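You operate a simulated robot arm through the tools that you are given. There is no shell and no other tool. Be economical: measure what you need, move in short steps, check, and stop when the job is done.

You run a simulated two-armed robot. Do the job below in one go: nothing can be reset, and whatever is moved stays where it is left.

TASK
Set the yellow meter to the probe's range, switch it on and stand the probe in the white stand.
Fine: the range is on the probe's label; hold the meter still by its handle for the slider.

Only the result counts: the job must be done as asked and must still hold three seconds after the hand-in. Knocking over, shifting, dropping, spilling or breaking anything else fails it.

THE ROBOT
Two 7-joint arms with fingered hands on one trunk, on a base that drives. Base frame: it is fixed to the floor where the robot stands at the start and does not move with it; the origin is under the middle of the robot, x ahead of it, y to its left, z up. Units: cm, rad, N and s.
The left shoulder is at the start at [7, 14.5, 106.2], the right one opposite. With the tool pointing down near the work surface each hand reaches from about 42 to 80 cm from the robot's upright axis, wherever it stands, measured 20 degrees to its own side. Places, roughly: black slider [50, 20, 90]; blue knob [50, -40, 80]; socket of the white stand [50, -30, 80]; white button [50, 30, 80]. Payload 3.5 kg a hand.
The tool frame of a hand sits at the grasp point between the pads (the TCP): z along the fingers, y along the line on which they close. The tips reach 2.5 cm beyond it. Largest opening 8.8 cm; the body of the gripper starts 2.9 cm behind the TCP. The gripper is a hand of 4 fingers: y runs from the thumb to the fingers, the wrist lies at [-1.3, -9.7, -16.2] in the tool frame.
Orientation is told as [roll, pitch, yaw] about the base's x, y, z axes, in that order, counted from this pose: with the fingers straight down and the wrist toward the robot, the tool's x, y and z point along [0, 1, 0], [1, 0, 0] and [0, 0, -1] of the base frame.

THE INTERFACE
- The arms move only by the tool nudge_tool. It takes "left_targets", "right_targets" or both (then of equal length, played together; a hand with none holds still); each is a list of rows, each a list of 6 numbers: the shift along the base's x, y, z in units of 25 mm (1.0 is 25 mm), then the turn, a rotation vector about the base's x, y, z in units of 4 degrees (1.0 is 4 degrees). In form: [[x, y, z, ax, ay, az], ...]. A call has 1 to 8 rows; each row shifts and turns the commanded pose from where the row before left it. A call with a number of a shift or a turn outside -1 to 1 is refused whole. A row lasts 0.2 s, in which the tool goes at most 5 cm and 0.15 rad; a call with a longer step from one row to the next is refused whole. Where a pose cannot be reached the arm comes as near as it can. A force on the tool above 40 N (or 10 N above the force at the start of the call, whichever is more), or a blocked arm, ends the call early, and 0.2 s more pass. In this call time passes only in rows, and 0.2 s behind the last. The reply holds the time, the measured pose of the TCP, the force on the tool along the base axes, the opening and the grip force, in the units named above and with some noise, with the torque about the TCP (base axes, N m) and any sound that the robot's microphone picked up.
- Cameras (640 x 400 px; columns grow to the right, rows downward): "scene" is now at [13.09, 2.97, 136.64]; the picture's right is [0.24, -0.97, 0.00], its down [-0.57, -0.14, -0.81] and it looks along [0.79, 0.20, -0.58] (base axes); focal length 242 px, centre (320, 200). "left" rides on the left gripper at [-6.4, -8.3, -9.8] in its tool frame; the picture's right is [-0.62, -0.37, 0.69], its down [0.71, -0.63, 0.30] and it looks along [0.32, 0.68, 0.65] (tool axes); focal length 265 px, centre (320, 200). "right" rides on the right gripper at [6.4, -8.3, -9.8] in its tool frame; the picture's right is [-0.62, 0.37, -0.69], its down [-0.71, -0.63, 0.30] and it looks along [-0.32, 0.68, 0.65] (tool axes); focal length 265 px, centre (320, 200). There is no depth. A picture from a camera that has moved, and an enlarged one, comes with that camera's place and axes in the base frame and with its lens. The place of the scene camera against the robot may be out by one fixed shift of up to 2.5 cm in any direction.
- snapshot(camera): a new picture of that camera. It takes no simulated time.
- lift_body(by): slides the trunk up (or, below 0, down) by that many cm; the arms and the scene camera ride with it, the base frame stays. It gives what a move gives, with no picture.
- roll_base(legs): drives the robot by 1 to 6 legs, each [ahead, left, turn to the left] in cm, cm and rad, along the robot's own axes; the way and the turn of a leg run together, so that a leg with both is an arc; at most 150 cm and 3.142 rad a leg. The arms and the cameras ride along, it lands a little off, and it stops where it bumps. It gives what a move gives.
- curl_fingers(index, middle, ring, thumb_bend, thumb_turn, hand): sets how far each is bent, from 0 (flat) to 100 (curled in); at 30 the hand is open as for a grip, at 70 the pads meet at the TCP. One left out holds its place. A second passes; each finger stops where it meets its share of the squeeze, and holds until it gets a number again. It is the only way to open and close the hand. It gives what a move gives, with no picture; readings hold the bend of each and the force on the fingers (four entries, about 0 where the hand has none), thumb and palm. thumb_turn goes from beside the hand (0) to across from the fingers (100), as for a grip.
- turn_head(pan, tilt): turns the head with the scene camera to pan (to the left, within 1.501 rad either way) and tilt (down, from -0.506 to 1.204), counted from straight ahead of the robot. It gives what a move gives.
- inspect(camera, box): a new picture of the part [left, top, right, bottom] of that camera's present view, enlarged. It takes no simulated time.
- close_job(): hands the job in; it is judged then, once.

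Work in short steps. Places have to be worked out from the pictures, the camera data and where the tool is seen: move nearer, look again, correct. Check each grasp and each placing, and mend what went wrong. You have 120 turns and 100 pictures in all, those below and enlarged ones among them. Open the grippers and draw the arms clear of the work before you hand the job in, unless the task says otherwise; then end with one line.

The tools are called after "Emit:" as name(argument=value, ...) on one line, values as JSON. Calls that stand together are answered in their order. nudge_tool: Moves the arms, as the interface text tells. Its arguments: {"type":"object","properties":{"left_targets":{"type":"array"},"right_targets":{"type":"array"}},"required":[]} The other tools are called the same way: lift_body (by) slides the trunk up or down; curl_fingers (index, middle, ring, thumb_bend, thumb_turn, hand) moves the fingers one by one; roll_base (legs) drives the base; turn_head (pan, tilt) turns the head that bears the scene camera; snapshot (camera) takes a picture; inspect (camera, box) takes an enlarged picture of a part of a camera's view; close_job () hands the job in.

At the start:

```text
clock: 0.0
left_position: [46.68, 31.15, 114.54]
left_tcp_rot: [0.001, 0.0, 0.0]
left_ft_force: [-0.5, 0.4, -0.5]
left_moment: [-0.01, -0.02, -0.03]
left_opening: 8.76
left_grip_force: 0.2
left_shape: jaw
left_bend: [30.0, 30.0, 30.0, 30.0, 98.0]
left_finger forces: [0.0, 0.0, 0.1, 0.0, 0.0, 0.0]
right_position: [55.81, -5.9, 122.57]
right_tcp_rot: [0.0, 0.0, 0.0]
right_ft_force: [-0.8, 0.9, -0.4]
right_moment: [-0.01, 0.0, -0.03]
right_opening: 8.78
right_grip_force: 0.0
right_shape: jaw
right_bend: [30.0, 30.0, 30.0, 30.0, 98.0]
right_finger forces: [0.0, 0.0, 0.0, 0.1, 0.0, 0.1]
trunk travel left (down, up): [-62.5, 21.5]
robot x, y, heading: [0.13, 0.14, -0.001]
head pan, tilt: [0.246, 0.621]
```

scene: 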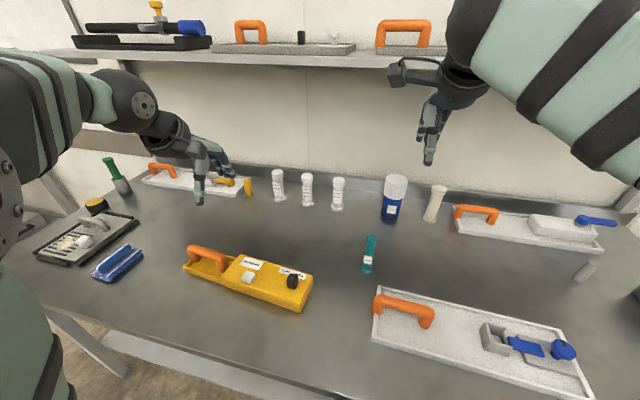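
right: 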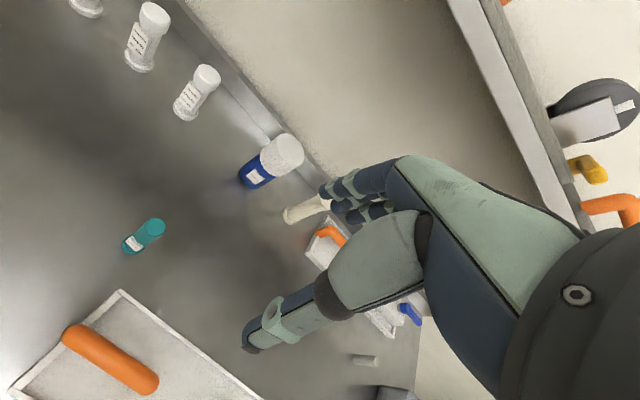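
left: 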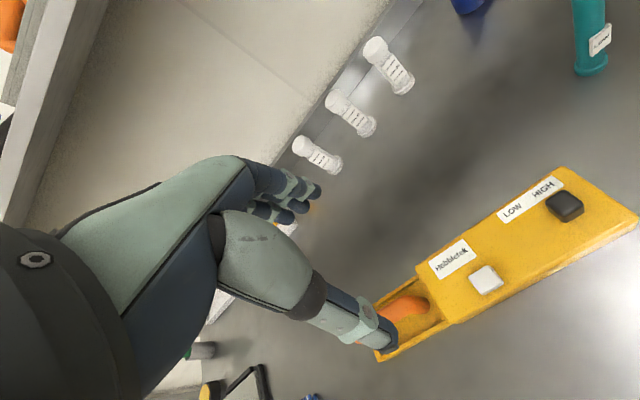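

I see the yellow meter with a handle, a white button and a black LOW/HIGH slider. The teal item is probably the probe and the white board on the right the stand, so I look closer at the label and both devices.

Emit:
inspect(camera="left", box=[540, 0, 640, 90])

Emit:
inspect(camera="scene", box=[340, 220, 620, 400])

Emit:
inspect(camera="scene", box=[170, 230, 330, 330])

Emit:
inspect(camera="scene", box=[440, 180, 640, 300])

```text
4.44 times, centred on (590, 45) of left
camera zoom: at [38.46, 24.56, 124.3], right [-0.37, -0.62, -0.69], down [-0.63, 0.71, -0.3], along [0.68, 0.32, -0.65], focal length 1180 px, centre (-880, 889)
```

zoom: 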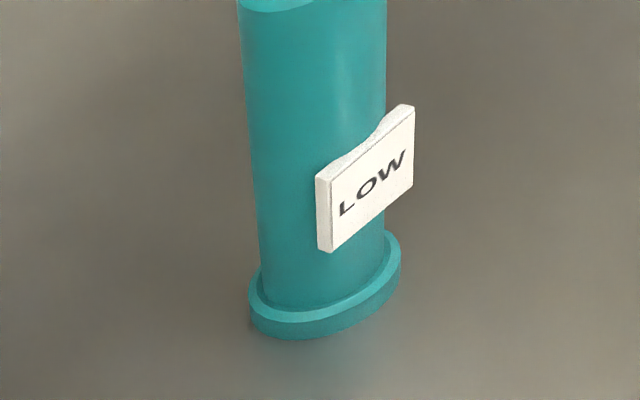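

```text
2.22 times, centred on (480, 310) of scene
camera zoom: at [13.09, 2.97, 136.64], right [0.24, -0.97, 0.0], down [-0.57, -0.14, -0.81], along [0.79, 0.2, -0.58], focal length 537 px, centre (-36, -44)
```

zoom: 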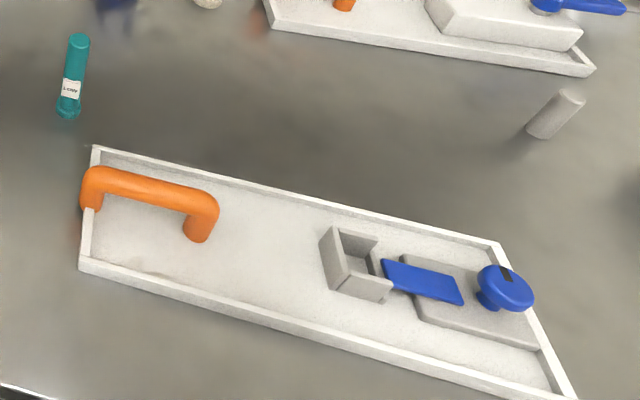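

```text
4.00 times, centred on (250, 280) of scene
camera zoom: at [13.09, 2.97, 136.64], right [0.24, -0.97, 0.0], down [-0.57, -0.14, -0.81], along [0.79, 0.2, -0.58], focal length 966 px, centre (600, -120)
```

zoom: 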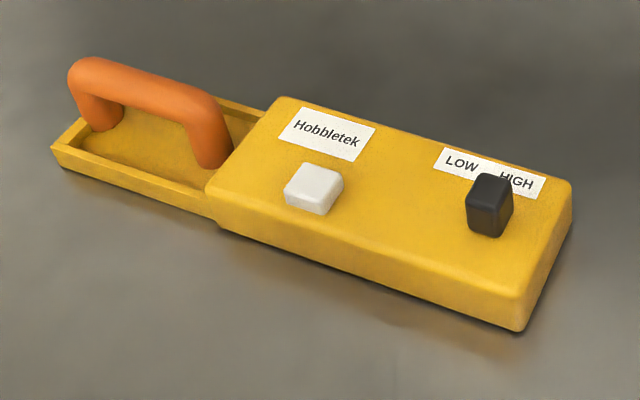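

```text
3.20 times, centred on (540, 240) of scene
camera zoom: at [13.09, 2.97, 136.64], right [0.24, -0.97, 0.0], down [-0.57, -0.14, -0.81], along [0.79, 0.2, -0.58], focal length 773 px, centre (-384, 72)
```

zoom: 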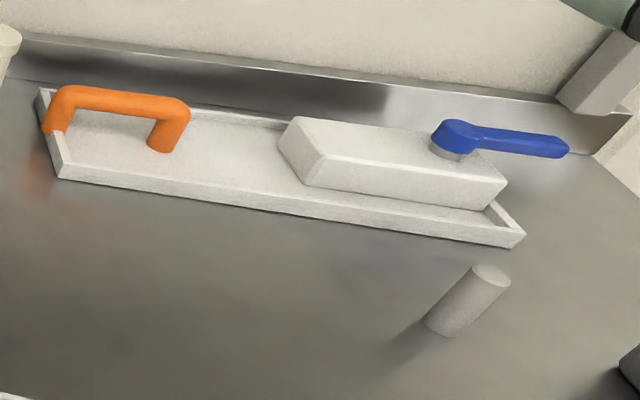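

The probe says LOW; the slider stands toward HIGH at about (47.5, 18), with the handle near (49, 42). I bring the left hand over the handle and the right hand high above the slider's right side, for closer views.

Emit:
nudge_tool(left_targets=[[0.15, 0.88, -0.6, 0, 0, 0], [0.15, 0.88, -0.6, 0, 0, 0], [0.15, 0.88, -0.6, 0, 0, 0], [0.15, 0.88, -0.6, 0, 0, 0], [0.15, 0.88, -0.6, 0, 0, 0], [0, 0, 0, 0, 0, 0]], right_targets=[[-0.65, 0.93, -0.9, 0, 0, 0], [-0.65, 0.93, -0.9, 0, 0, 0], [-0.65, 0.93, -0.9, 0, 0, 0], [-0.65, 0.93, -0.9, 0, 0, 0], [-0.65, 0.93, -0.9, 0, 0, 0], [-0.65, 0.93, -0.9, 0, 0, 0]])

Emit:
snapshot(camera="right")

Emit:
snapshot(camera="left")

Emit:
snapshot(camera="scene")

```text
clock: 1.4
left_position: [48.45, 42.18, 106.92]
left_tcp_rot: [0.0, 0.0, -0.001]
left_ft_force: [-0.4, 0.9, 0.0]
left_moment: [0.03, 0.05, 0.02]
left_opening: 8.78
left_grip_force: 0.0
left_shape: jaw
left_bend: [30.0, 30.0, 30.0, 30.0, 98.0]
left_finger forces: [0.0, 0.1, 0.1, 0.0, 0.0, 0.0]
right_position: [45.85, 7.87, 109.05]
right_tcp_rot: [0.001, 0.0, -0.001]
right_ft_force: [-0.3, 0.3, 0.5]
right_moment: [-0.01, 0.01, 0.0]
right_opening: 8.74
right_grip_force: 0.0
right_shape: jaw
right_bend: [30.0, 30.0, 30.0, 30.0, 98.0]
right_finger forces: [0.1, 0.0, 0.0, 0.1, 0.0, 0.0]
trunk travel left (down, up): [-62.5, 21.5]
robot x, y, heading: [0.26, 0.26, -0.0]
head pan, tilt: [0.246, 0.621]
```

```text
92 pictures are left
camera right: at [37.44, 14.49, 118.93], right [0.37, -0.62, 0.69], down [-0.63, -0.71, -0.31], along [0.68, -0.32, -0.65], focal length 265 px, centre (320, 200)
```

right: 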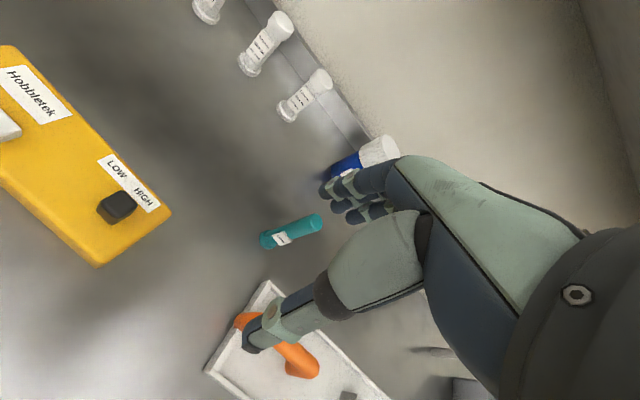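

```text
91 pictures are left
camera left: at [40.13, 35.59, 116.75], right [-0.37, -0.62, -0.69], down [-0.63, 0.71, -0.3], along [0.68, 0.32, -0.65], focal length 265 px, centre (320, 200)
```

left: 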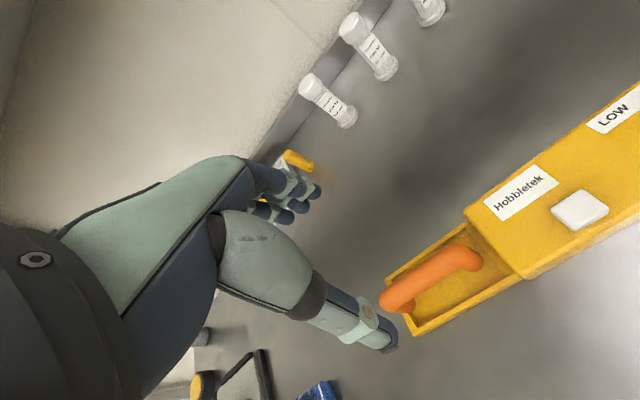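

```text
90 pictures are left
camera scene: at [13.01, 3.0, 136.65], right [0.24, -0.97, 0.0], down [-0.56, -0.14, -0.81], along [0.79, 0.2, -0.58], focal length 242 px, centre (320, 200)
```

scene: 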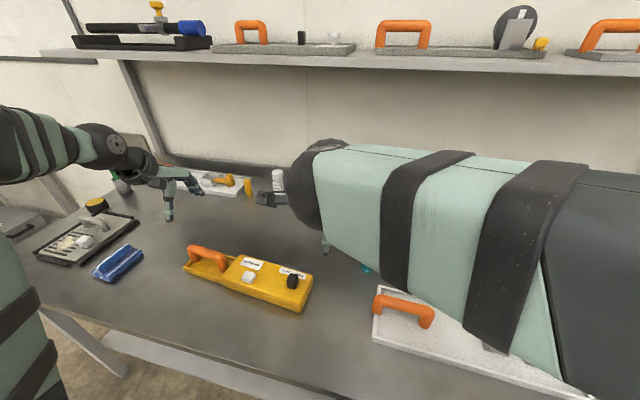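

Two-view fixes give the slider at about (47.4, 18.1, 88) and the button at about (47.2, 29.4, 85). The meter axis is yawed some 6° and the handle middle is near (49.8, 43). I bring the hands over the handle and the slider with that yaw.

Emit:
nudge_tool(left_targets=[[0.1, 0.07, -0.7, 0, 0, -0.5], [0.1, 0.07, -0.7, 0, 0, -0.5], [0.1, 0.07, -0.7, 0, 0, -0.5], [0.1, 0.06, -0.7, 0, 0, 0], [0.1, 0.06, -0.7, 0, 0, 0], [0, 0, 0, 0, 0, 0]], right_targets=[[0.12, 0.82, -0.9, 0, 0, -0.5], [0.12, 0.82, -0.9, 0, 0, -0.5], [0.12, 0.82, -0.9, 0, 0, -0.5], [0.12, 0.82, -0.9, 0, 0, 0], [0.12, 0.82, -0.9, 0, 0, 0], [0, 0, 0, 0, 0, 0]])

Emit:
snapshot(camera="right")

Emit:
snapshot(camera="left")

Emit:
snapshot(camera="scene")

```text
clock: 2.8
left_position: [49.83, 42.85, 98.28]
left_tcp_rot: [0.0, 0.001, -0.106]
left_ft_force: [-0.9, -0.1, 0.5]
left_moment: [0.0, 0.01, 0.03]
left_opening: 8.8
left_grip_force: 0.1
left_shape: jaw
left_bend: [30.0, 30.0, 30.0, 30.0, 98.0]
left_finger forces: [0.0, 0.1, 0.0, 0.0, 0.0, 0.0]
right_position: [47.98, 13.6, 98.22]
right_tcp_rot: [0.013, 0.004, -0.125]
right_ft_force: [-0.1, 0.3, 0.2]
right_moment: [0.0, -0.03, 0.01]
right_opening: 8.79
right_grip_force: 0.0
right_shape: jaw
right_bend: [30.0, 30.0, 30.0, 30.0, 98.0]
right_finger forces: [0.0, 0.0, 0.0, 0.1, 0.0, 0.0]
right hand out of reach, approached as far as the arm can: row 4, 5
trunk travel left (down, up): [-62.5, 21.5]
robot x, y, heading: [0.0, -0.22, -0.002]
head pan, tilt: [0.246, 0.621]
```

```text
89 pictures are left
camera right: at [40.63, 20.98, 108.12], right [0.29, -0.67, 0.68], down [-0.71, -0.63, -0.31], along [0.64, -0.4, -0.66], focal length 265 px, centre (320, 200)
```

right: 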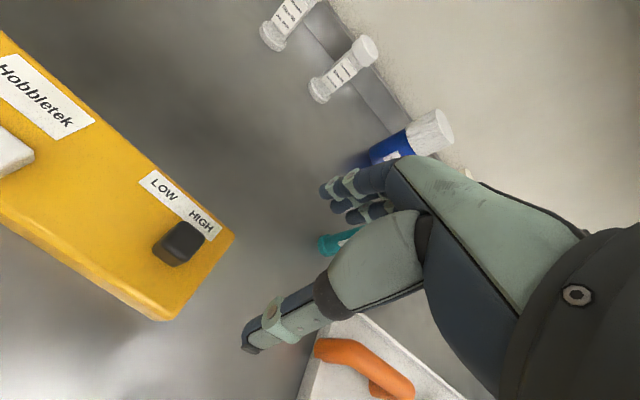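

```text
88 pictures are left
camera left: at [41.01, 37.26, 108.07], right [-0.43, -0.58, -0.69], down [-0.55, 0.78, -0.3], along [0.71, 0.25, -0.65], focal length 265 px, centre (320, 200)
```

left: 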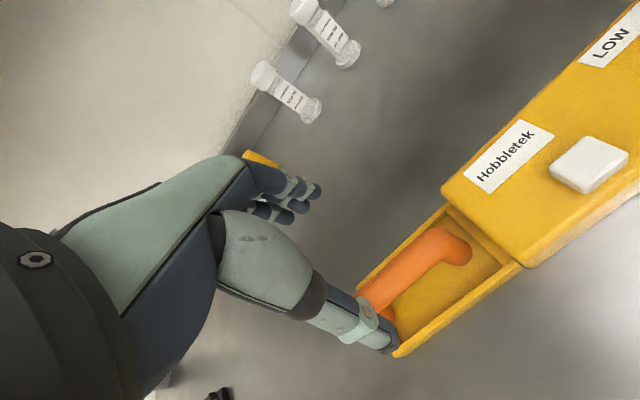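

```text
87 pictures are left
camera scene: at [13.17, 2.9, 136.63], right [0.24, -0.97, 0.0], down [-0.57, -0.14, -0.81], along [0.79, 0.2, -0.58], focal length 242 px, centre (320, 200)
```

scene: 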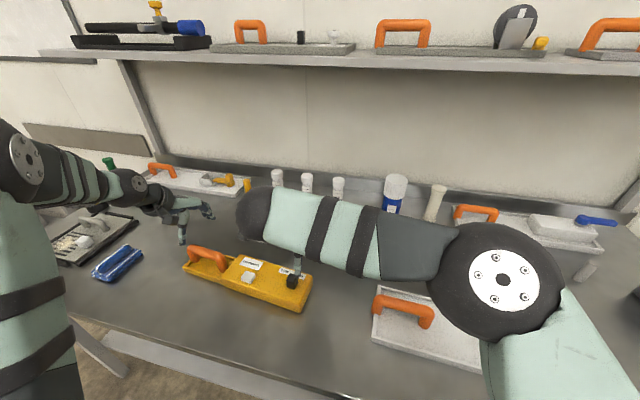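

The right arm can't reach that far across, so I drive the base left by 18 cm and back a little. Both hands stay clear above the table, and I raise the left one first.

Emit:
nudge_tool(left_targets=[[-0.3, -0.7, 0.9, 0, 0, 0], [-0.3, -0.7, 0.9, 0, 0, 0], [-0.3, -0.7, 0.9, 0, 0, 0], [-0.3, -0.7, 0.9, 0, 0, 0]], right_targets=[[0, -0.9, 0.6, 0, 0, 0], [0, -0.9, 0.6, 0, 0, 0], [0, -0.9, 0.6, 0, 0, 0], [0, -0.9, 0.6, 0, 0, 0]])

Emit:
roll_base(legs=[[-4, 18, 0]])

```text
clock: 3.8
left_position: [46.69, 35.62, 107.43]
left_tcp_rot: [0.003, -0.003, -0.103]
left_ft_force: [0.4, -0.1, -0.3]
left_moment: [0.02, -0.04, 0.02]
left_opening: 8.78
left_grip_force: 0.1
left_shape: jaw
left_bend: [30.0, 30.0, 30.0, 30.0, 98.0]
left_finger forces: [0.0, 0.1, 0.1, 0.0, 0.1, 0.1]
right_position: [47.16, 5.05, 103.86]
right_tcp_rot: [0.0, -0.001, -0.105]
right_ft_force: [-0.3, 0.0, 0.6]
right_moment: [0.03, 0.03, -0.02]
right_opening: 8.8
right_grip_force: 0.0
right_shape: jaw
right_bend: [30.0, 30.0, 30.0, 30.0, 98.0]
right_finger forces: [0.0, 0.0, 0.1, 0.0, 0.0, 0.0]
trunk travel left (down, up): [-62.5, 21.5]
robot x, y, heading: [-0.09, -0.39, 0.0]
head pan, tilt: [0.246, 0.621]
```

```text
clock: 5.3
left_position: [42.84, 54.33, 107.07]
left_tcp_rot: [0.001, -0.001, -0.103]
left_ft_force: [0.4, -0.3, -0.5]
left_moment: [-0.05, -0.02, 0.02]
left_opening: 8.76
left_grip_force: 0.0
left_shape: jaw
left_bend: [30.0, 30.0, 30.0, 30.0, 98.0]
left_finger forces: [0.1, 0.0, 0.1, 0.1, 0.0, 0.1]
right_position: [43.46, 23.67, 103.89]
right_tcp_rot: [-0.001, 0.001, -0.102]
right_ft_force: [-0.2, 0.1, -0.1]
right_moment: [0.0, 0.0, 0.01]
right_opening: 8.78
right_grip_force: 0.0
right_shape: jaw
right_bend: [30.0, 30.0, 30.0, 30.0, 98.0]
right_finger forces: [0.0, 0.0, 0.0, 0.0, 0.0, 0.0]
trunk travel left (down, up): [-62.5, 21.5]
robot x, y, heading: [-4.04, 18.37, 0.0]
head pan, tilt: [0.246, 0.621]
```

The base landed as wanted. Now I place the left hand over the handle (49.2, 42.5, 96) and the right over the slider (47.7, 18.3, 95.5).

Emit:
nudge_tool(left_targets=[[0.51, -0.945, -0.85, 0, 0, 0], [0.51, -0.945, -0.85, 0, 0, 0], [0.51, -0.945, -0.85, 0, 0, 0], [0.51, -0.945, -0.85, 0, 0, 0], [0.51, -0.945, -0.85, 0, 0, 0], [0, 0, 0, 0, 0, 0]], right_targets=[[0.34, -0.43, -0.67, 0, 0, 0], [0.34, -0.43, -0.67, 0, 0, 0], [0.34, -0.43, -0.67, 0, 0, 0], [0.34, -0.43, -0.67, 0, 0, 0], [0.34, -0.43, -0.67, 0, 0, 0], [0, 0, 0, 0, 0, 0]])

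Emit:
snapshot(camera="right")

Emit:
snapshot(camera="left")

Emit:
snapshot(camera="scene")

```text
clock: 6.8
left_position: [49.12, 42.53, 96.55]
left_tcp_rot: [0.0, 0.0, -0.103]
left_ft_force: [0.1, -0.6, 0.0]
left_moment: [0.0, 0.01, 0.01]
left_opening: 8.77
left_grip_force: 0.2
left_shape: jaw
left_bend: [30.0, 30.0, 30.0, 30.0, 98.0]
left_finger forces: [0.0, 0.1, 0.1, 0.0, 0.0, 0.0]
right_position: [47.77, 18.35, 95.3]
right_tcp_rot: [0.0, 0.0, -0.104]
right_ft_force: [0.3, -0.1, 0.0]
right_moment: [0.03, -0.02, 0.02]
right_opening: 8.79
right_grip_force: 0.2
right_shape: jaw
right_bend: [30.0, 30.0, 30.0, 30.0, 98.0]
right_finger forces: [0.0, 0.0, 0.0, 0.1, 0.0, 0.0]
trunk travel left (down, up): [-62.5, 21.5]
robot x, y, heading: [-3.8, 18.28, 0.002]
head pan, tilt: [0.246, 0.621]
```

```text
86 pictures are left
camera right: at [40.14, 25.71, 105.17], right [0.3, -0.65, 0.69], down [-0.7, -0.65, -0.3], along [0.65, -0.39, -0.65], focal length 265 px, centre (320, 200)
```

right: 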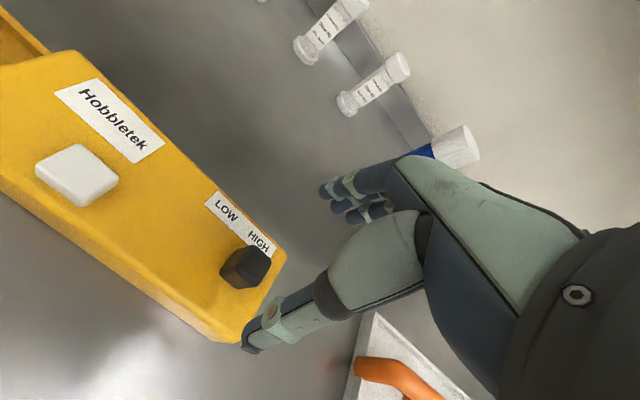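

```text
85 pictures are left
camera left: at [40.32, 36.94, 106.28], right [-0.43, -0.58, -0.69], down [-0.55, 0.78, -0.3], along [0.71, 0.25, -0.65], focal length 265 px, centre (320, 200)
```

left: 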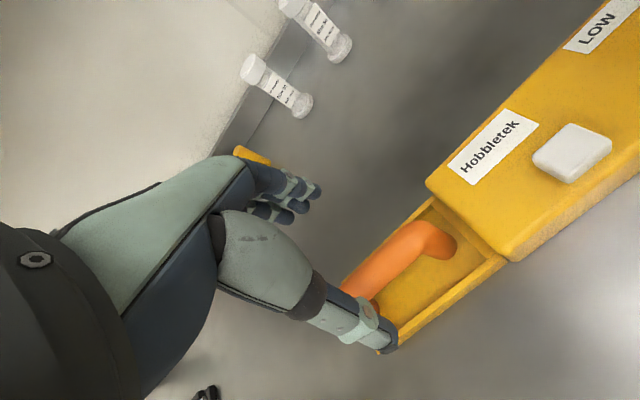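

```text
84 pictures are left
camera scene: at [8.97, 21.45, 136.65], right [0.25, -0.97, 0.0], down [-0.56, -0.14, -0.81], along [0.79, 0.2, -0.58], focal length 242 px, centre (320, 200)
```

scene: 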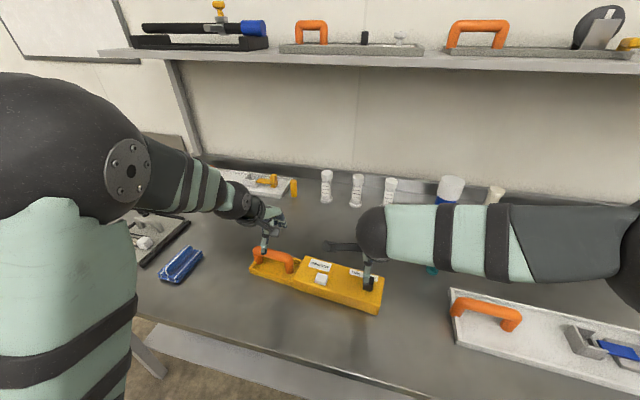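

The left hand is aligned over the bar. I lower it to straddle the handle at TCP z ≈ 90.5 while watching the force.

Emit:
nudge_tool(left_targets=[[0, 0, -0.6, 0, 0, 0], [0, 0, -0.6, 0, 0, 0], [0, 0, -0.6, 0, 0, 0], [0, 0, -0.6, 0, 0, 0], [0, 0, 0, 0, 0, 0]])

Emit:
snapshot(camera="left")

Emit:
inspect(camera="scene", box=[230, 190, 410, 320])

```text
clock: 8.0
left_position: [49.3, 42.68, 90.5]
left_tcp_rot: [0.0, 0.001, -0.104]
left_ft_force: [-0.8, 0.5, -0.1]
left_moment: [-0.05, -0.01, -0.03]
left_opening: 8.77
left_grip_force: 0.0
left_shape: jaw
left_bend: [30.0, 30.0, 30.0, 30.0, 98.0]
left_finger forces: [0.0, 0.0, 0.0, 0.1, 0.0, 0.0]
right_position: [47.81, 18.29, 95.15]
right_tcp_rot: [0.0, 0.0, -0.104]
right_ft_force: [-0.4, 0.2, -0.3]
right_moment: [0.01, 0.02, -0.02]
right_opening: 8.77
right_grip_force: 0.0
right_shape: jaw
right_bend: [30.0, 30.0, 30.0, 30.0, 98.0]
right_finger forces: [0.0, 0.1, 0.0, 0.0, 0.0, 0.1]
trunk travel left (down, up): [-62.5, 21.5]
robot x, y, heading: [-3.62, 18.16, 0.002]
head pan, tilt: [0.246, 0.621]
```

```text
83 pictures are left
camera left: at [40.33, 37.02, 100.29], right [-0.43, -0.58, -0.69], down [-0.55, 0.78, -0.3], along [0.71, 0.25, -0.65], focal length 265 px, centre (320, 200)
```

left: 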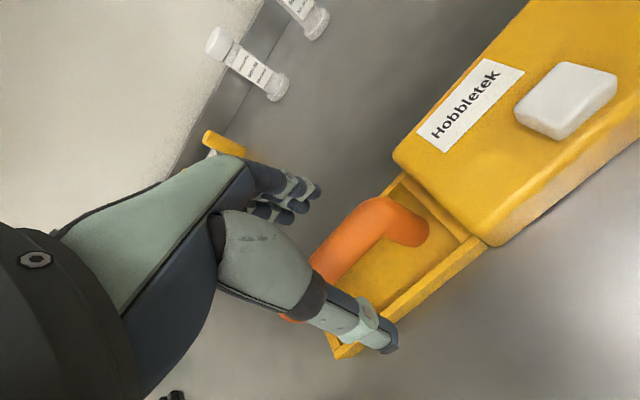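

```text
3.08 times, centred on (320, 255) of scene
camera zoom: at [9.04, 21.36, 136.65], right [0.25, -0.97, 0.0], down [-0.56, -0.14, -0.81], along [0.79, 0.2, -0.58], focal length 743 px, centre (320, 31)
```

zoom: 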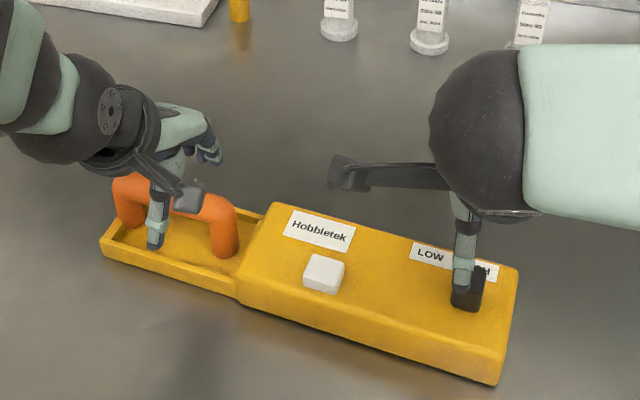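

The bar lies between the thumb and fingers, slightly below the TCP. I go 1.3 cm lower and look again before closing.

Emit:
nudge_tool(left_targets=[[0, 0, -0.3, 0, 0, 0], [0, 0, -0.22, 0, 0, 0], [0, 0, 0, 0, 0, 0]])

Emit:
inspect(camera="left", box=[240, 140, 480, 380])

```text
clock: 8.8
left_position: [49.02, 42.5, 89.21]
left_tcp_rot: [0.001, -0.001, -0.104]
left_ft_force: [0.4, 0.0, 0.1]
left_moment: [-0.01, 0.0, -0.02]
left_opening: 8.76
left_grip_force: 0.0
left_shape: jaw
left_bend: [30.0, 30.0, 30.0, 30.0, 98.0]
left_finger forces: [0.1, 0.0, 0.1, 0.0, 0.1, 0.0]
right_position: [47.79, 18.16, 95.34]
right_tcp_rot: [-0.001, 0.0, -0.103]
right_ft_force: [-0.3, 0.9, -0.5]
right_moment: [-0.03, 0.01, 0.0]
right_opening: 8.8
right_grip_force: 0.1
right_shape: jaw
right_bend: [30.0, 30.0, 30.0, 30.0, 98.0]
right_finger forces: [0.0, 0.0, 0.0, 0.0, 0.0, 0.0]
trunk travel left (down, up): [-62.5, 21.5]
robot x, y, heading: [-3.94, 18.46, 0.001]
head pan, tilt: [0.246, 0.621]
```

```text
1.67 times, centred on (360, 260) of left
camera zoom: at [40.34, 36.99, 98.98], right [-0.43, -0.58, -0.69], down [-0.55, 0.78, -0.3], along [0.71, 0.25, -0.65], focal length 442 px, centre (253, 100)
```

zoom: 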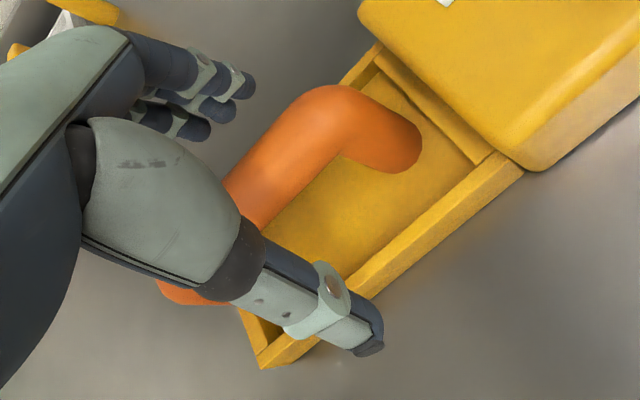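

Mapping the zoom properly, the bar passes within half a centimetre of the TCP. I close the left hand on the handle.

Emit:
curl_fingers(hand="left", index=70, middle=70, ring=70, thumb_bend=70)

Emit:
snapshot(camera="left")

Emit:
snapshot(camera="right")

```text
clock: 9.8
left_position: [49.16, 42.52, 89.18]
left_tcp_rot: [0.0, -0.001, -0.104]
left_ft_force: [1.0, 0.1, 2.4]
left_moment: [0.02, -0.03, -0.05]
left_opening: 1.42
left_grip_force: 6.3
left_shape: fingers
left_bend: [64.0, 66.0, 69.0, 62.0, 97.0]
left_finger forces: [3.1, 2.8, 0.9, 0.0, 6.0, 0.1]
right_position: [47.79, 18.34, 95.31]
right_tcp_rot: [0.001, 0.0, -0.102]
right_ft_force: [-0.1, -0.2, -0.1]
right_moment: [0.01, 0.01, 0.01]
right_opening: 8.79
right_grip_force: 0.1
right_shape: jaw
right_bend: [30.0, 30.0, 30.0, 30.0, 98.0]
right_finger forces: [0.0, 0.0, 0.0, 0.0, 0.0, 0.0]
trunk travel left (down, up): [-62.5, 21.5]
robot x, y, heading: [-3.78, 18.39, 0.001]
head pan, tilt: [0.246, 0.621]
```

```text
80 pictures are left
camera left: at [40.35, 36.99, 99.01], right [-0.43, -0.58, -0.69], down [-0.55, 0.78, -0.3], along [0.71, 0.25, -0.65], focal length 265 px, centre (320, 200)
```

left: 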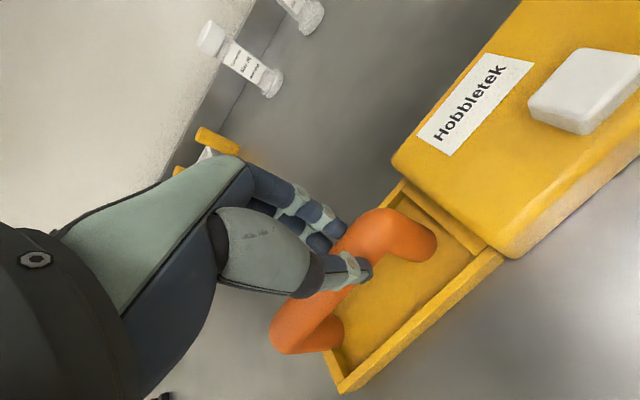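

```text
79 pictures are left
camera right: at [40.21, 25.68, 105.16], right [0.3, -0.65, 0.69], down [-0.7, -0.65, -0.3], along [0.65, -0.39, -0.65], focal length 265 px, centre (320, 200)
```

right: 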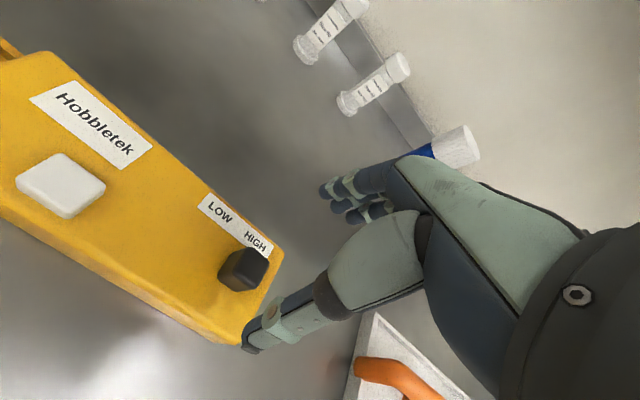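

The handle is gripped and the meter turned a few degrees as it settled; the slider is now at about (47.5, 18.8). I correct the right hand and lower it around the slider.

Emit:
nudge_tool(right_targets=[[-0.1, 0.2, -0.6, 0, 0, 1], [0, 0, -0.7, 0, 0, 0], [0, 0, -0.7, 0, 0, 0], [0, 0, -0.6, 0, 0, 0], [0, 0, 0, 0, 0, 0]])

Emit:
snapshot(camera="right")

Emit:
inspect(camera="scene", box=[230, 190, 410, 320])

```text
clock: 10.9
left_position: [49.22, 42.72, 89.22]
left_tcp_rot: [-0.002, 0.0, -0.104]
left_ft_force: [2.1, 0.5, 3.4]
left_moment: [0.04, -0.03, -0.06]
left_opening: 1.38
left_grip_force: 6.4
left_shape: fingers
left_bend: [64.0, 66.0, 69.0, 62.0, 97.0]
left_finger forces: [3.2, 2.9, 0.9, 0.0, 6.4, 0.1]
right_position: [47.47, 18.77, 88.87]
right_tcp_rot: [-0.001, 0.001, -0.033]
right_ft_force: [-0.4, 0.0, -0.3]
right_moment: [0.01, 0.0, 0.0]
right_opening: 8.78
right_grip_force: 0.1
right_shape: jaw
right_bend: [30.0, 30.0, 30.0, 30.0, 98.0]
right_finger forces: [0.1, 0.0, 0.1, 0.0, 0.0, 0.0]
trunk travel left (down, up): [-62.5, 21.5]
robot x, y, heading: [-3.67, 18.03, 0.004]
head pan, tilt: [0.246, 0.621]
```

```text
78 pictures are left
camera right: at [39.33, 25.53, 98.68], right [0.35, -0.63, 0.69], down [-0.65, -0.69, -0.3], along [0.67, -0.35, -0.65], focal length 265 px, centre (320, 200)
```

right: 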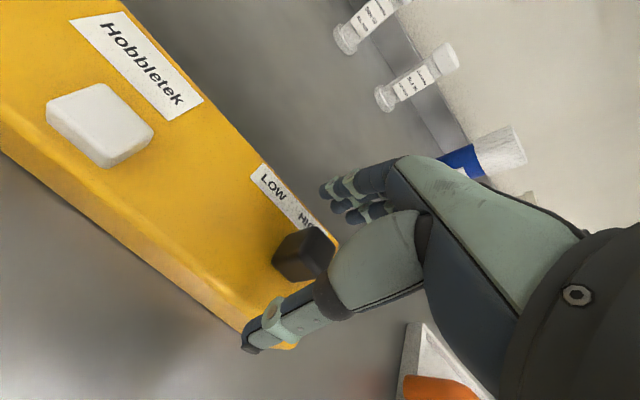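

```text
3.08 times, centred on (320, 255) of scene
camera zoom: at [9.06, 21.37, 136.65], right [0.25, -0.97, 0.0], down [-0.56, -0.14, -0.81], along [0.79, 0.2, -0.58], focal length 743 px, centre (320, 31)
```

zoom: 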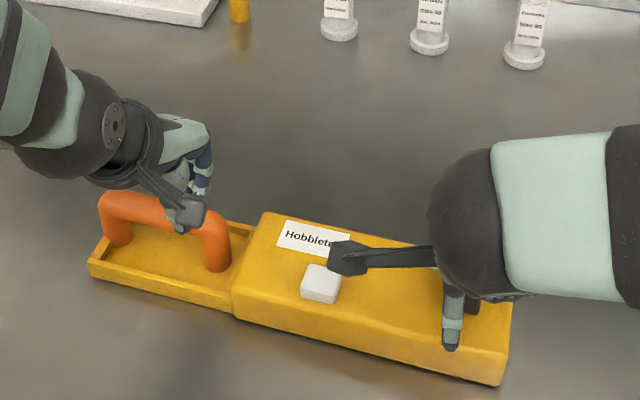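

The slider sits between thumb and fingers, its top just under the TCP. I go down 0.6 cm and close.

Emit:
nudge_tool(right_targets=[[0, 0.12, -0.26, 0, 0, 0], [0, 0, 0, 0, 0, 0]])

Emit:
curl_fingers(hand="right", index=70, middle=70, ring=70, thumb_bend=70)

Emit:
snapshot(camera="right")

```text
clock: 11.6
left_position: [49.29, 42.65, 89.35]
left_tcp_rot: [-0.001, -0.001, -0.103]
left_ft_force: [1.3, -0.2, 3.8]
left_moment: [0.01, 0.0, -0.08]
left_opening: 1.39
left_grip_force: 6.3
left_shape: fingers
left_bend: [64.0, 66.0, 69.0, 62.0, 97.0]
left_finger forces: [3.2, 2.9, 0.8, 0.0, 6.5, 0.0]
right_position: [47.37, 19.22, 88.1]
right_tcp_rot: [-0.001, 0.0, -0.032]
right_ft_force: [-0.3, 1.6, -0.1]
right_moment: [0.01, -0.02, 0.0]
right_opening: 8.77
right_grip_force: 0.1
right_shape: jaw
right_bend: [30.0, 30.0, 30.0, 30.0, 98.0]
right_finger forces: [0.0, 0.0, 0.0, 0.1, 0.0, 0.1]
trunk travel left (down, up): [-62.5, 21.5]
robot x, y, heading: [-4.08, 18.37, 0.002]
head pan, tilt: [0.246, 0.621]
```

```text
clock: 12.6
left_position: [49.11, 42.58, 89.2]
left_tcp_rot: [0.0, 0.0, -0.103]
left_ft_force: [-1.0, -3.3, 4.9]
left_moment: [-0.01, 0.06, -0.07]
left_opening: 1.4
left_grip_force: 7.0
left_shape: fingers
left_bend: [66.0, 67.0, 69.0, 62.0, 97.0]
left_finger forces: [2.3, 2.4, 1.0, 0.1, 7.9, 0.1]
right_position: [47.34, 18.94, 88.3]
right_tcp_rot: [-0.001, 0.001, -0.034]
right_ft_force: [1.4, 2.6, -0.3]
right_moment: [0.02, -0.02, -0.03]
right_opening: 0.09
right_grip_force: 2.9
right_shape: fingers
right_bend: [70.0, 67.0, 68.0, 68.0, 96.0]
right_finger forces: [0.3, 1.9, 1.3, 0.0, 3.1, 0.0]
trunk travel left (down, up): [-62.5, 21.5]
robot x, y, heading: [-4.14, 18.35, 0.0]
head pan, tilt: [0.246, 0.621]
```

```text
76 pictures are left
camera right: at [39.29, 25.88, 98.04], right [0.35, -0.63, 0.69], down [-0.65, -0.69, -0.3], along [0.67, -0.35, -0.65], focal length 265 px, centre (320, 200)
```

right: 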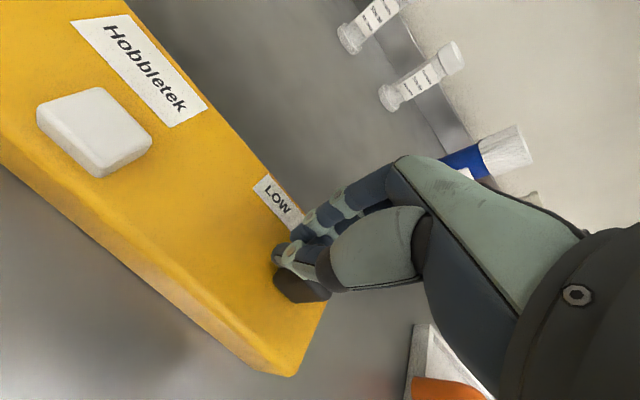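

The hand closed without the slider between the pads: the slider shows just beside the thumb, and the meter turned slightly. I look at it from the scene camera.

Emit:
inspect(camera="scene", box=[310, 220, 400, 320])

Emit:
inspect(camera="right", box=[220, 180, 360, 320])

```text
4.00 times, centred on (355, 270) of scene
camera zoom: at [9.03, 21.35, 136.65], right [0.25, -0.97, 0.0], down [-0.56, -0.14, -0.81], along [0.79, 0.2, -0.58], focal length 966 px, centre (180, -80)
```

zoom: 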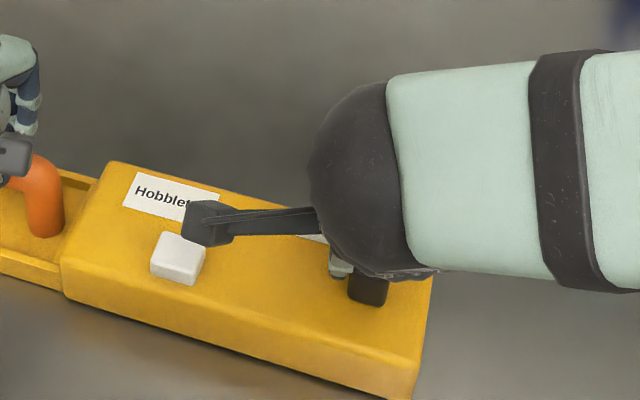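

```text
2.86 times, centred on (290, 250) of right
camera zoom: at [39.29, 25.88, 98.04], right [0.35, -0.63, 0.69], down [-0.65, -0.69, -0.3], along [0.67, -0.35, -0.65], focal length 758 px, centre (406, 57)
```

zoom: 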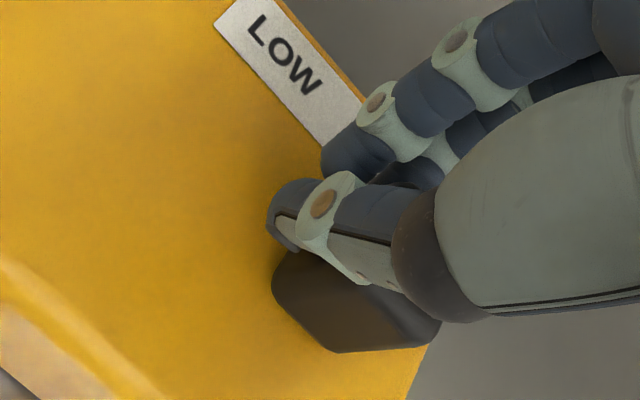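

The slider is now at about (45.2, 19), on the −y side of the thumb. I'll push it with the closed fist instead: raise, go to its −y side, and check.

Emit:
nudge_tool(right_targets=[[0, 0.1, 0.9, 0, 0, 0], [0, 0, 0.9, 0, 0, 0], [-0.4, -0.8, 0, 0, 0, 0], [-0.4, -0.8, 0, 0, 0, 0], [0, -0.6, 0, 0, 0, 0], [0, 0, 0, 0, 0, 0]])

Emit:
snapshot(camera="right")

Emit:
inspect(camera="scene", box=[230, 190, 410, 320])

```text
clock: 13.9
left_position: [49.18, 42.65, 89.25]
left_tcp_rot: [0.0, -0.003, -0.104]
left_ft_force: [-0.2, -1.0, 4.1]
left_moment: [-0.01, 0.05, -0.11]
left_opening: 1.35
left_grip_force: 6.9
left_shape: fingers
left_bend: [66.0, 67.0, 69.0, 62.0, 97.0]
left_finger forces: [2.6, 2.8, 1.5, 0.0, 6.6, 0.0]
right_position: [45.15, 13.76, 92.77]
right_tcp_rot: [0.0, 0.002, -0.031]
right_ft_force: [1.2, -0.7, 0.9]
right_moment: [-0.01, 0.01, -0.02]
right_opening: 0.0
right_grip_force: 0.0
right_shape: fingers
right_bend: [70.0, 70.0, 70.0, 70.0, 97.0]
right_finger forces: [0.1, 0.1, 0.0, 0.1, 0.0, 0.1]
trunk travel left (down, up): [-62.5, 21.5]
robot x, y, heading: [-4.11, 18.43, 0.002]
head pan, tilt: [0.246, 0.621]
```

```text
73 pictures are left
camera right: at [37.14, 20.54, 102.62], right [0.35, -0.63, 0.69], down [-0.65, -0.69, -0.3], along [0.67, -0.35, -0.65], focal length 265 px, centre (320, 200)
```

right: 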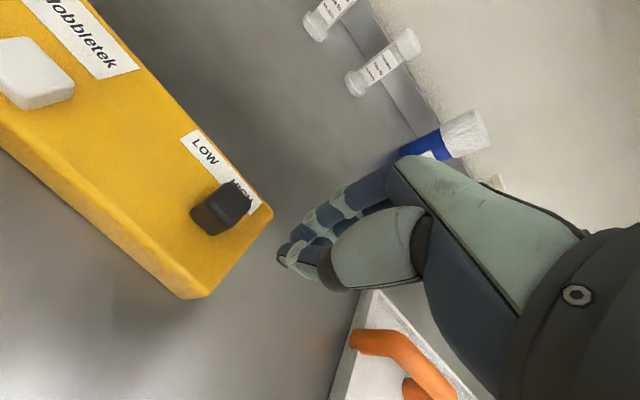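

```text
3.08 times, centred on (320, 255) of scene
camera zoom: at [9.0, 21.35, 136.65], right [0.25, -0.97, 0.0], down [-0.56, -0.14, -0.81], along [0.79, 0.2, -0.58], focal length 743 px, centre (320, 31)
```

zoom: 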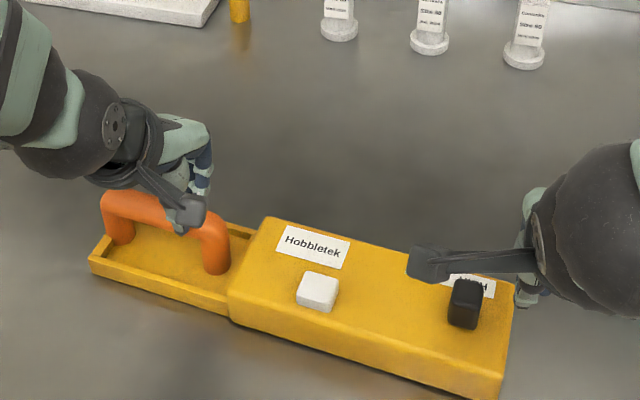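

Slider at about (45.3, 18.5) and the fist sits clear of it on the −y side. I lower it to TCP 87.8, then push along the meter axis in small steps.

Emit:
nudge_tool(right_targets=[[0.04, 0, -0.7, 0, 0, 0], [0.04, 0, -0.7, 0, 0, 0], [0, 0, -0.6, 0, 0, 0], [0, 0, 0, 0, 0, 0]])

Emit:
snapshot(camera="right")

```text
clock: 14.9
left_position: [49.21, 42.52, 89.38]
left_tcp_rot: [0.003, -0.001, -0.102]
left_ft_force: [-0.8, -0.7, 5.6]
left_moment: [-0.02, 0.07, -0.07]
left_opening: 1.34
left_grip_force: 7.3
left_shape: fingers
left_bend: [66.0, 67.0, 69.0, 62.0, 97.0]
left_finger forces: [2.8, 3.0, 1.3, 0.0, 7.2, 0.2]
right_position: [45.54, 13.73, 87.67]
right_tcp_rot: [0.0, -0.001, -0.033]
right_ft_force: [-0.5, 0.8, 0.2]
right_moment: [0.01, 0.0, -0.02]
right_opening: 0.02
right_grip_force: 0.0
right_shape: fingers
right_bend: [70.0, 70.0, 70.0, 70.0, 97.0]
right_finger forces: [0.0, 0.1, 0.1, 0.0, 0.0, 0.0]
trunk travel left (down, up): [-62.5, 21.5]
robot x, y, heading: [-3.97, 18.34, 0.006]
head pan, tilt: [0.246, 0.621]
```

```text
71 pictures are left
camera right: at [37.4, 20.57, 97.52], right [0.35, -0.63, 0.69], down [-0.65, -0.69, -0.3], along [0.67, -0.35, -0.65], focal length 265 px, centre (320, 200)
```

right: 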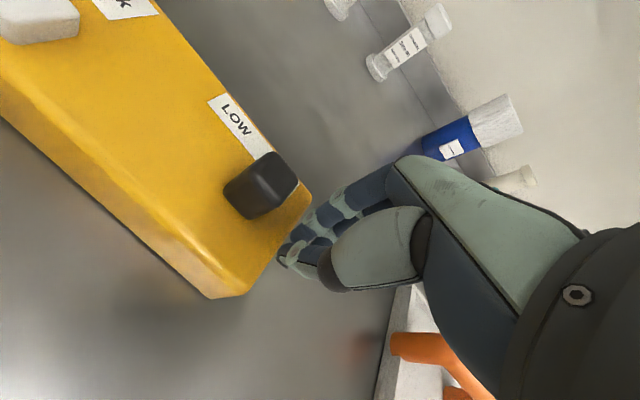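

The meter top works out at z ≈ 85, level with my fingertips, so I rise 0.6 cm and push gently in +y.

Emit:
nudge_tool(right_targets=[[0, 0, 0.26, 0, 0, 0], [0.03, 0.4, 0, 0, 0, 0], [0.03, 0.3, 0, 0, 0, 0], [0.03, 0.3, 0, 0, 0, 0], [0, 0, 0, 0, 0, 0]])

Emit:
snapshot(camera="right")

Emit:
inspect(camera="scene", box=[230, 190, 410, 320])

```text
clock: 16.1
left_position: [49.18, 42.67, 89.25]
left_tcp_rot: [0.001, 0.002, -0.104]
left_ft_force: [0.1, 0.5, 5.8]
left_moment: [0.02, 0.01, -0.08]
left_opening: 1.35
left_grip_force: 7.1
left_shape: fingers
left_bend: [66.0, 67.0, 69.0, 62.0, 97.0]
left_finger forces: [2.5, 2.9, 1.4, 0.0, 7.3, 0.1]
right_position: [45.71, 16.44, 88.45]
right_tcp_rot: [0.003, 0.002, -0.033]
right_ft_force: [0.4, -1.3, 0.2]
right_moment: [0.0, 0.01, 0.0]
right_opening: 0.0
right_grip_force: 0.3
right_shape: fingers
right_bend: [70.0, 70.0, 70.0, 70.0, 97.0]
right_finger forces: [1.0, 0.0, 0.1, 0.0, 0.0, 0.1]
trunk travel left (down, up): [-62.5, 21.5]
robot x, y, heading: [-4.22, 18.68, -0.0]
head pan, tilt: [0.246, 0.621]
```

```text
70 pictures are left
camera right: at [37.67, 23.16, 98.27], right [0.35, -0.63, 0.69], down [-0.65, -0.69, -0.31], along [0.67, -0.35, -0.65], focal length 265 px, centre (320, 200)
```

right: 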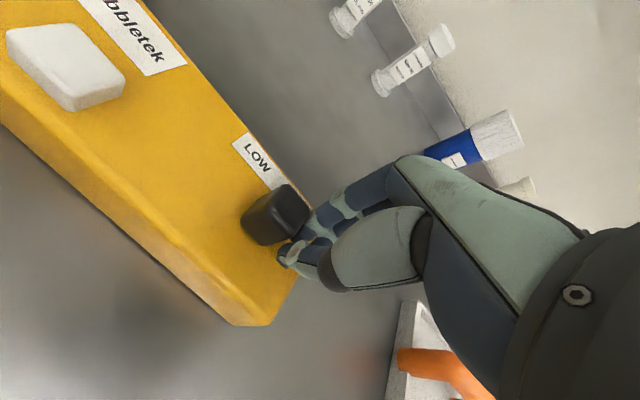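

```text
3.08 times, centred on (320, 255) of scene
camera zoom: at [9.0, 21.31, 136.65], right [0.25, -0.97, 0.0], down [-0.56, -0.14, -0.81], along [0.79, 0.2, -0.58], focal length 743 px, centre (320, 31)
```

zoom: 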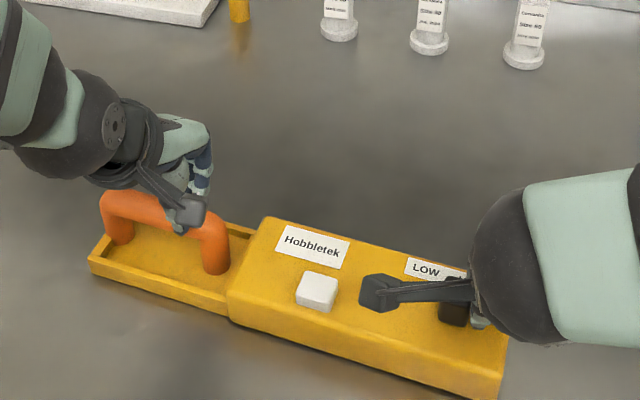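

The index now touches the slider. I push on by about 2.5 cm along the axis.

Emit:
nudge_tool(right_targets=[[0.03, 0.25, 0, 0, 0, 0], [0.03, 0.25, 0, 0, 0, 0], [0.03, 0.25, 0, 0, 0, 0], [0.03, 0.25, 0, 0, 0, 0], [0, 0, 0, 0, 0, 0]])

Emit:
snapshot(camera="right")

Emit:
inspect(camera="scene", box=[230, 190, 410, 320])

```text
clock: 17.4
left_position: [49.04, 42.47, 89.16]
left_tcp_rot: [0.002, -0.002, -0.105]
left_ft_force: [0.5, 0.2, 5.6]
left_moment: [0.06, 0.03, -0.08]
left_opening: 1.34
left_grip_force: 6.6
left_shape: fingers
left_bend: [66.0, 67.0, 69.0, 62.0, 97.0]
left_finger forces: [2.7, 2.9, 1.4, 0.0, 7.1, 0.0]
right_position: [46.15, 18.94, 88.46]
right_tcp_rot: [0.002, -0.001, -0.033]
right_ft_force: [0.1, -1.2, 0.2]
right_moment: [-0.02, 0.05, -0.04]
right_opening: 0.0
right_grip_force: 0.2
right_shape: fingers
right_bend: [70.0, 70.0, 70.0, 70.0, 97.0]
right_finger forces: [0.7, 0.1, 0.0, 0.0, 0.0, 0.0]
trunk travel left (down, up): [-62.5, 21.5]
robot x, y, heading: [-3.89, 18.51, 0.005]
head pan, tilt: [0.246, 0.621]
```

```text
68 pictures are left
camera right: at [37.97, 25.7, 98.32], right [0.35, -0.63, 0.69], down [-0.65, -0.69, -0.31], along [0.67, -0.35, -0.65], focal length 265 px, centre (320, 200)
```

right: 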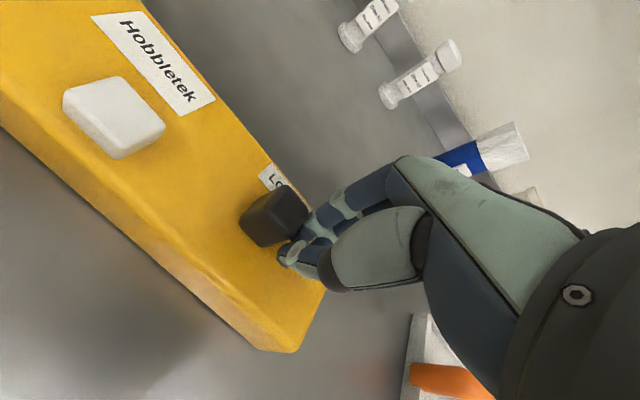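

```text
3.08 times, centred on (320, 255) of scene
camera zoom: at [9.0, 21.34, 136.65], right [0.25, -0.97, 0.0], down [-0.56, -0.14, -0.81], along [0.79, 0.2, -0.58], focal length 743 px, centre (320, 31)
```

zoom: 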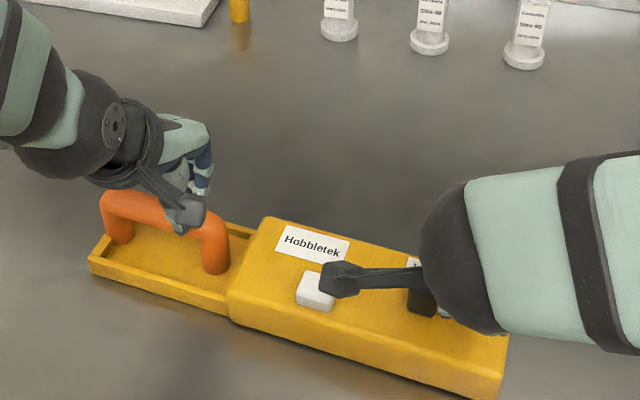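

The slider slides freely (about 1 N) and the meter stays still. I keep pushing in small steps until the end stop shows in the force.

Emit:
nudge_tool(right_targets=[[0.02, 0.2, 0, 0, 0, 0], [0.02, 0.2, 0, 0, 0, 0], [0, 0, 0, 0, 0, 0]])

Emit:
inspect(camera="right", box=[180, 120, 360, 300])

```text
clock: 18.1
left_position: [49.13, 42.64, 89.18]
left_tcp_rot: [0.001, -0.001, -0.104]
left_ft_force: [0.9, 3.6, 4.8]
left_moment: [0.05, 0.0, -0.07]
left_opening: 1.36
left_grip_force: 6.7
left_shape: fingers
left_bend: [66.0, 67.0, 69.0, 62.0, 98.0]
left_finger forces: [2.9, 2.8, 1.0, 0.1, 7.3, 0.0]
right_position: [46.2, 19.73, 88.49]
right_tcp_rot: [0.0, 0.001, -0.035]
right_ft_force: [-0.2, -6.8, -0.1]
right_moment: [-0.06, -0.02, -0.11]
right_opening: 0.01
right_grip_force: 3.6
right_shape: fingers
right_bend: [70.0, 70.0, 70.0, 70.0, 98.0]
right_finger forces: [6.0, 0.0, 0.0, 0.0, 0.2, 0.1]
trunk travel left (down, up): [-62.5, 21.5]
robot x, y, heading: [-3.75, 18.32, 0.002]
head pan, tilt: [0.246, 0.621]
```

```text
2.22 times, centred on (270, 210) of right
camera zoom: at [38.12, 26.57, 98.3], right [0.35, -0.63, 0.69], down [-0.65, -0.69, -0.3], along [0.67, -0.35, -0.65], focal length 590 px, centre (431, 178)
```

zoom: 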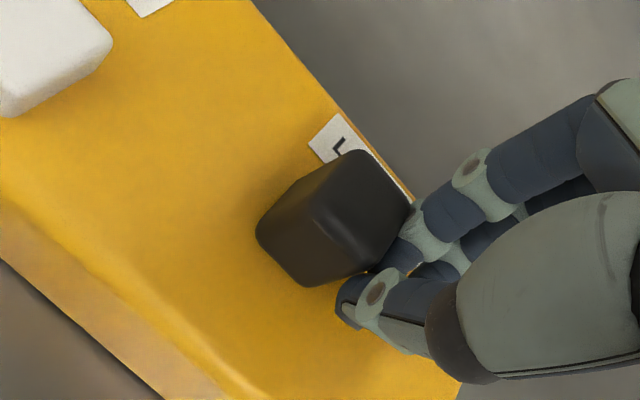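

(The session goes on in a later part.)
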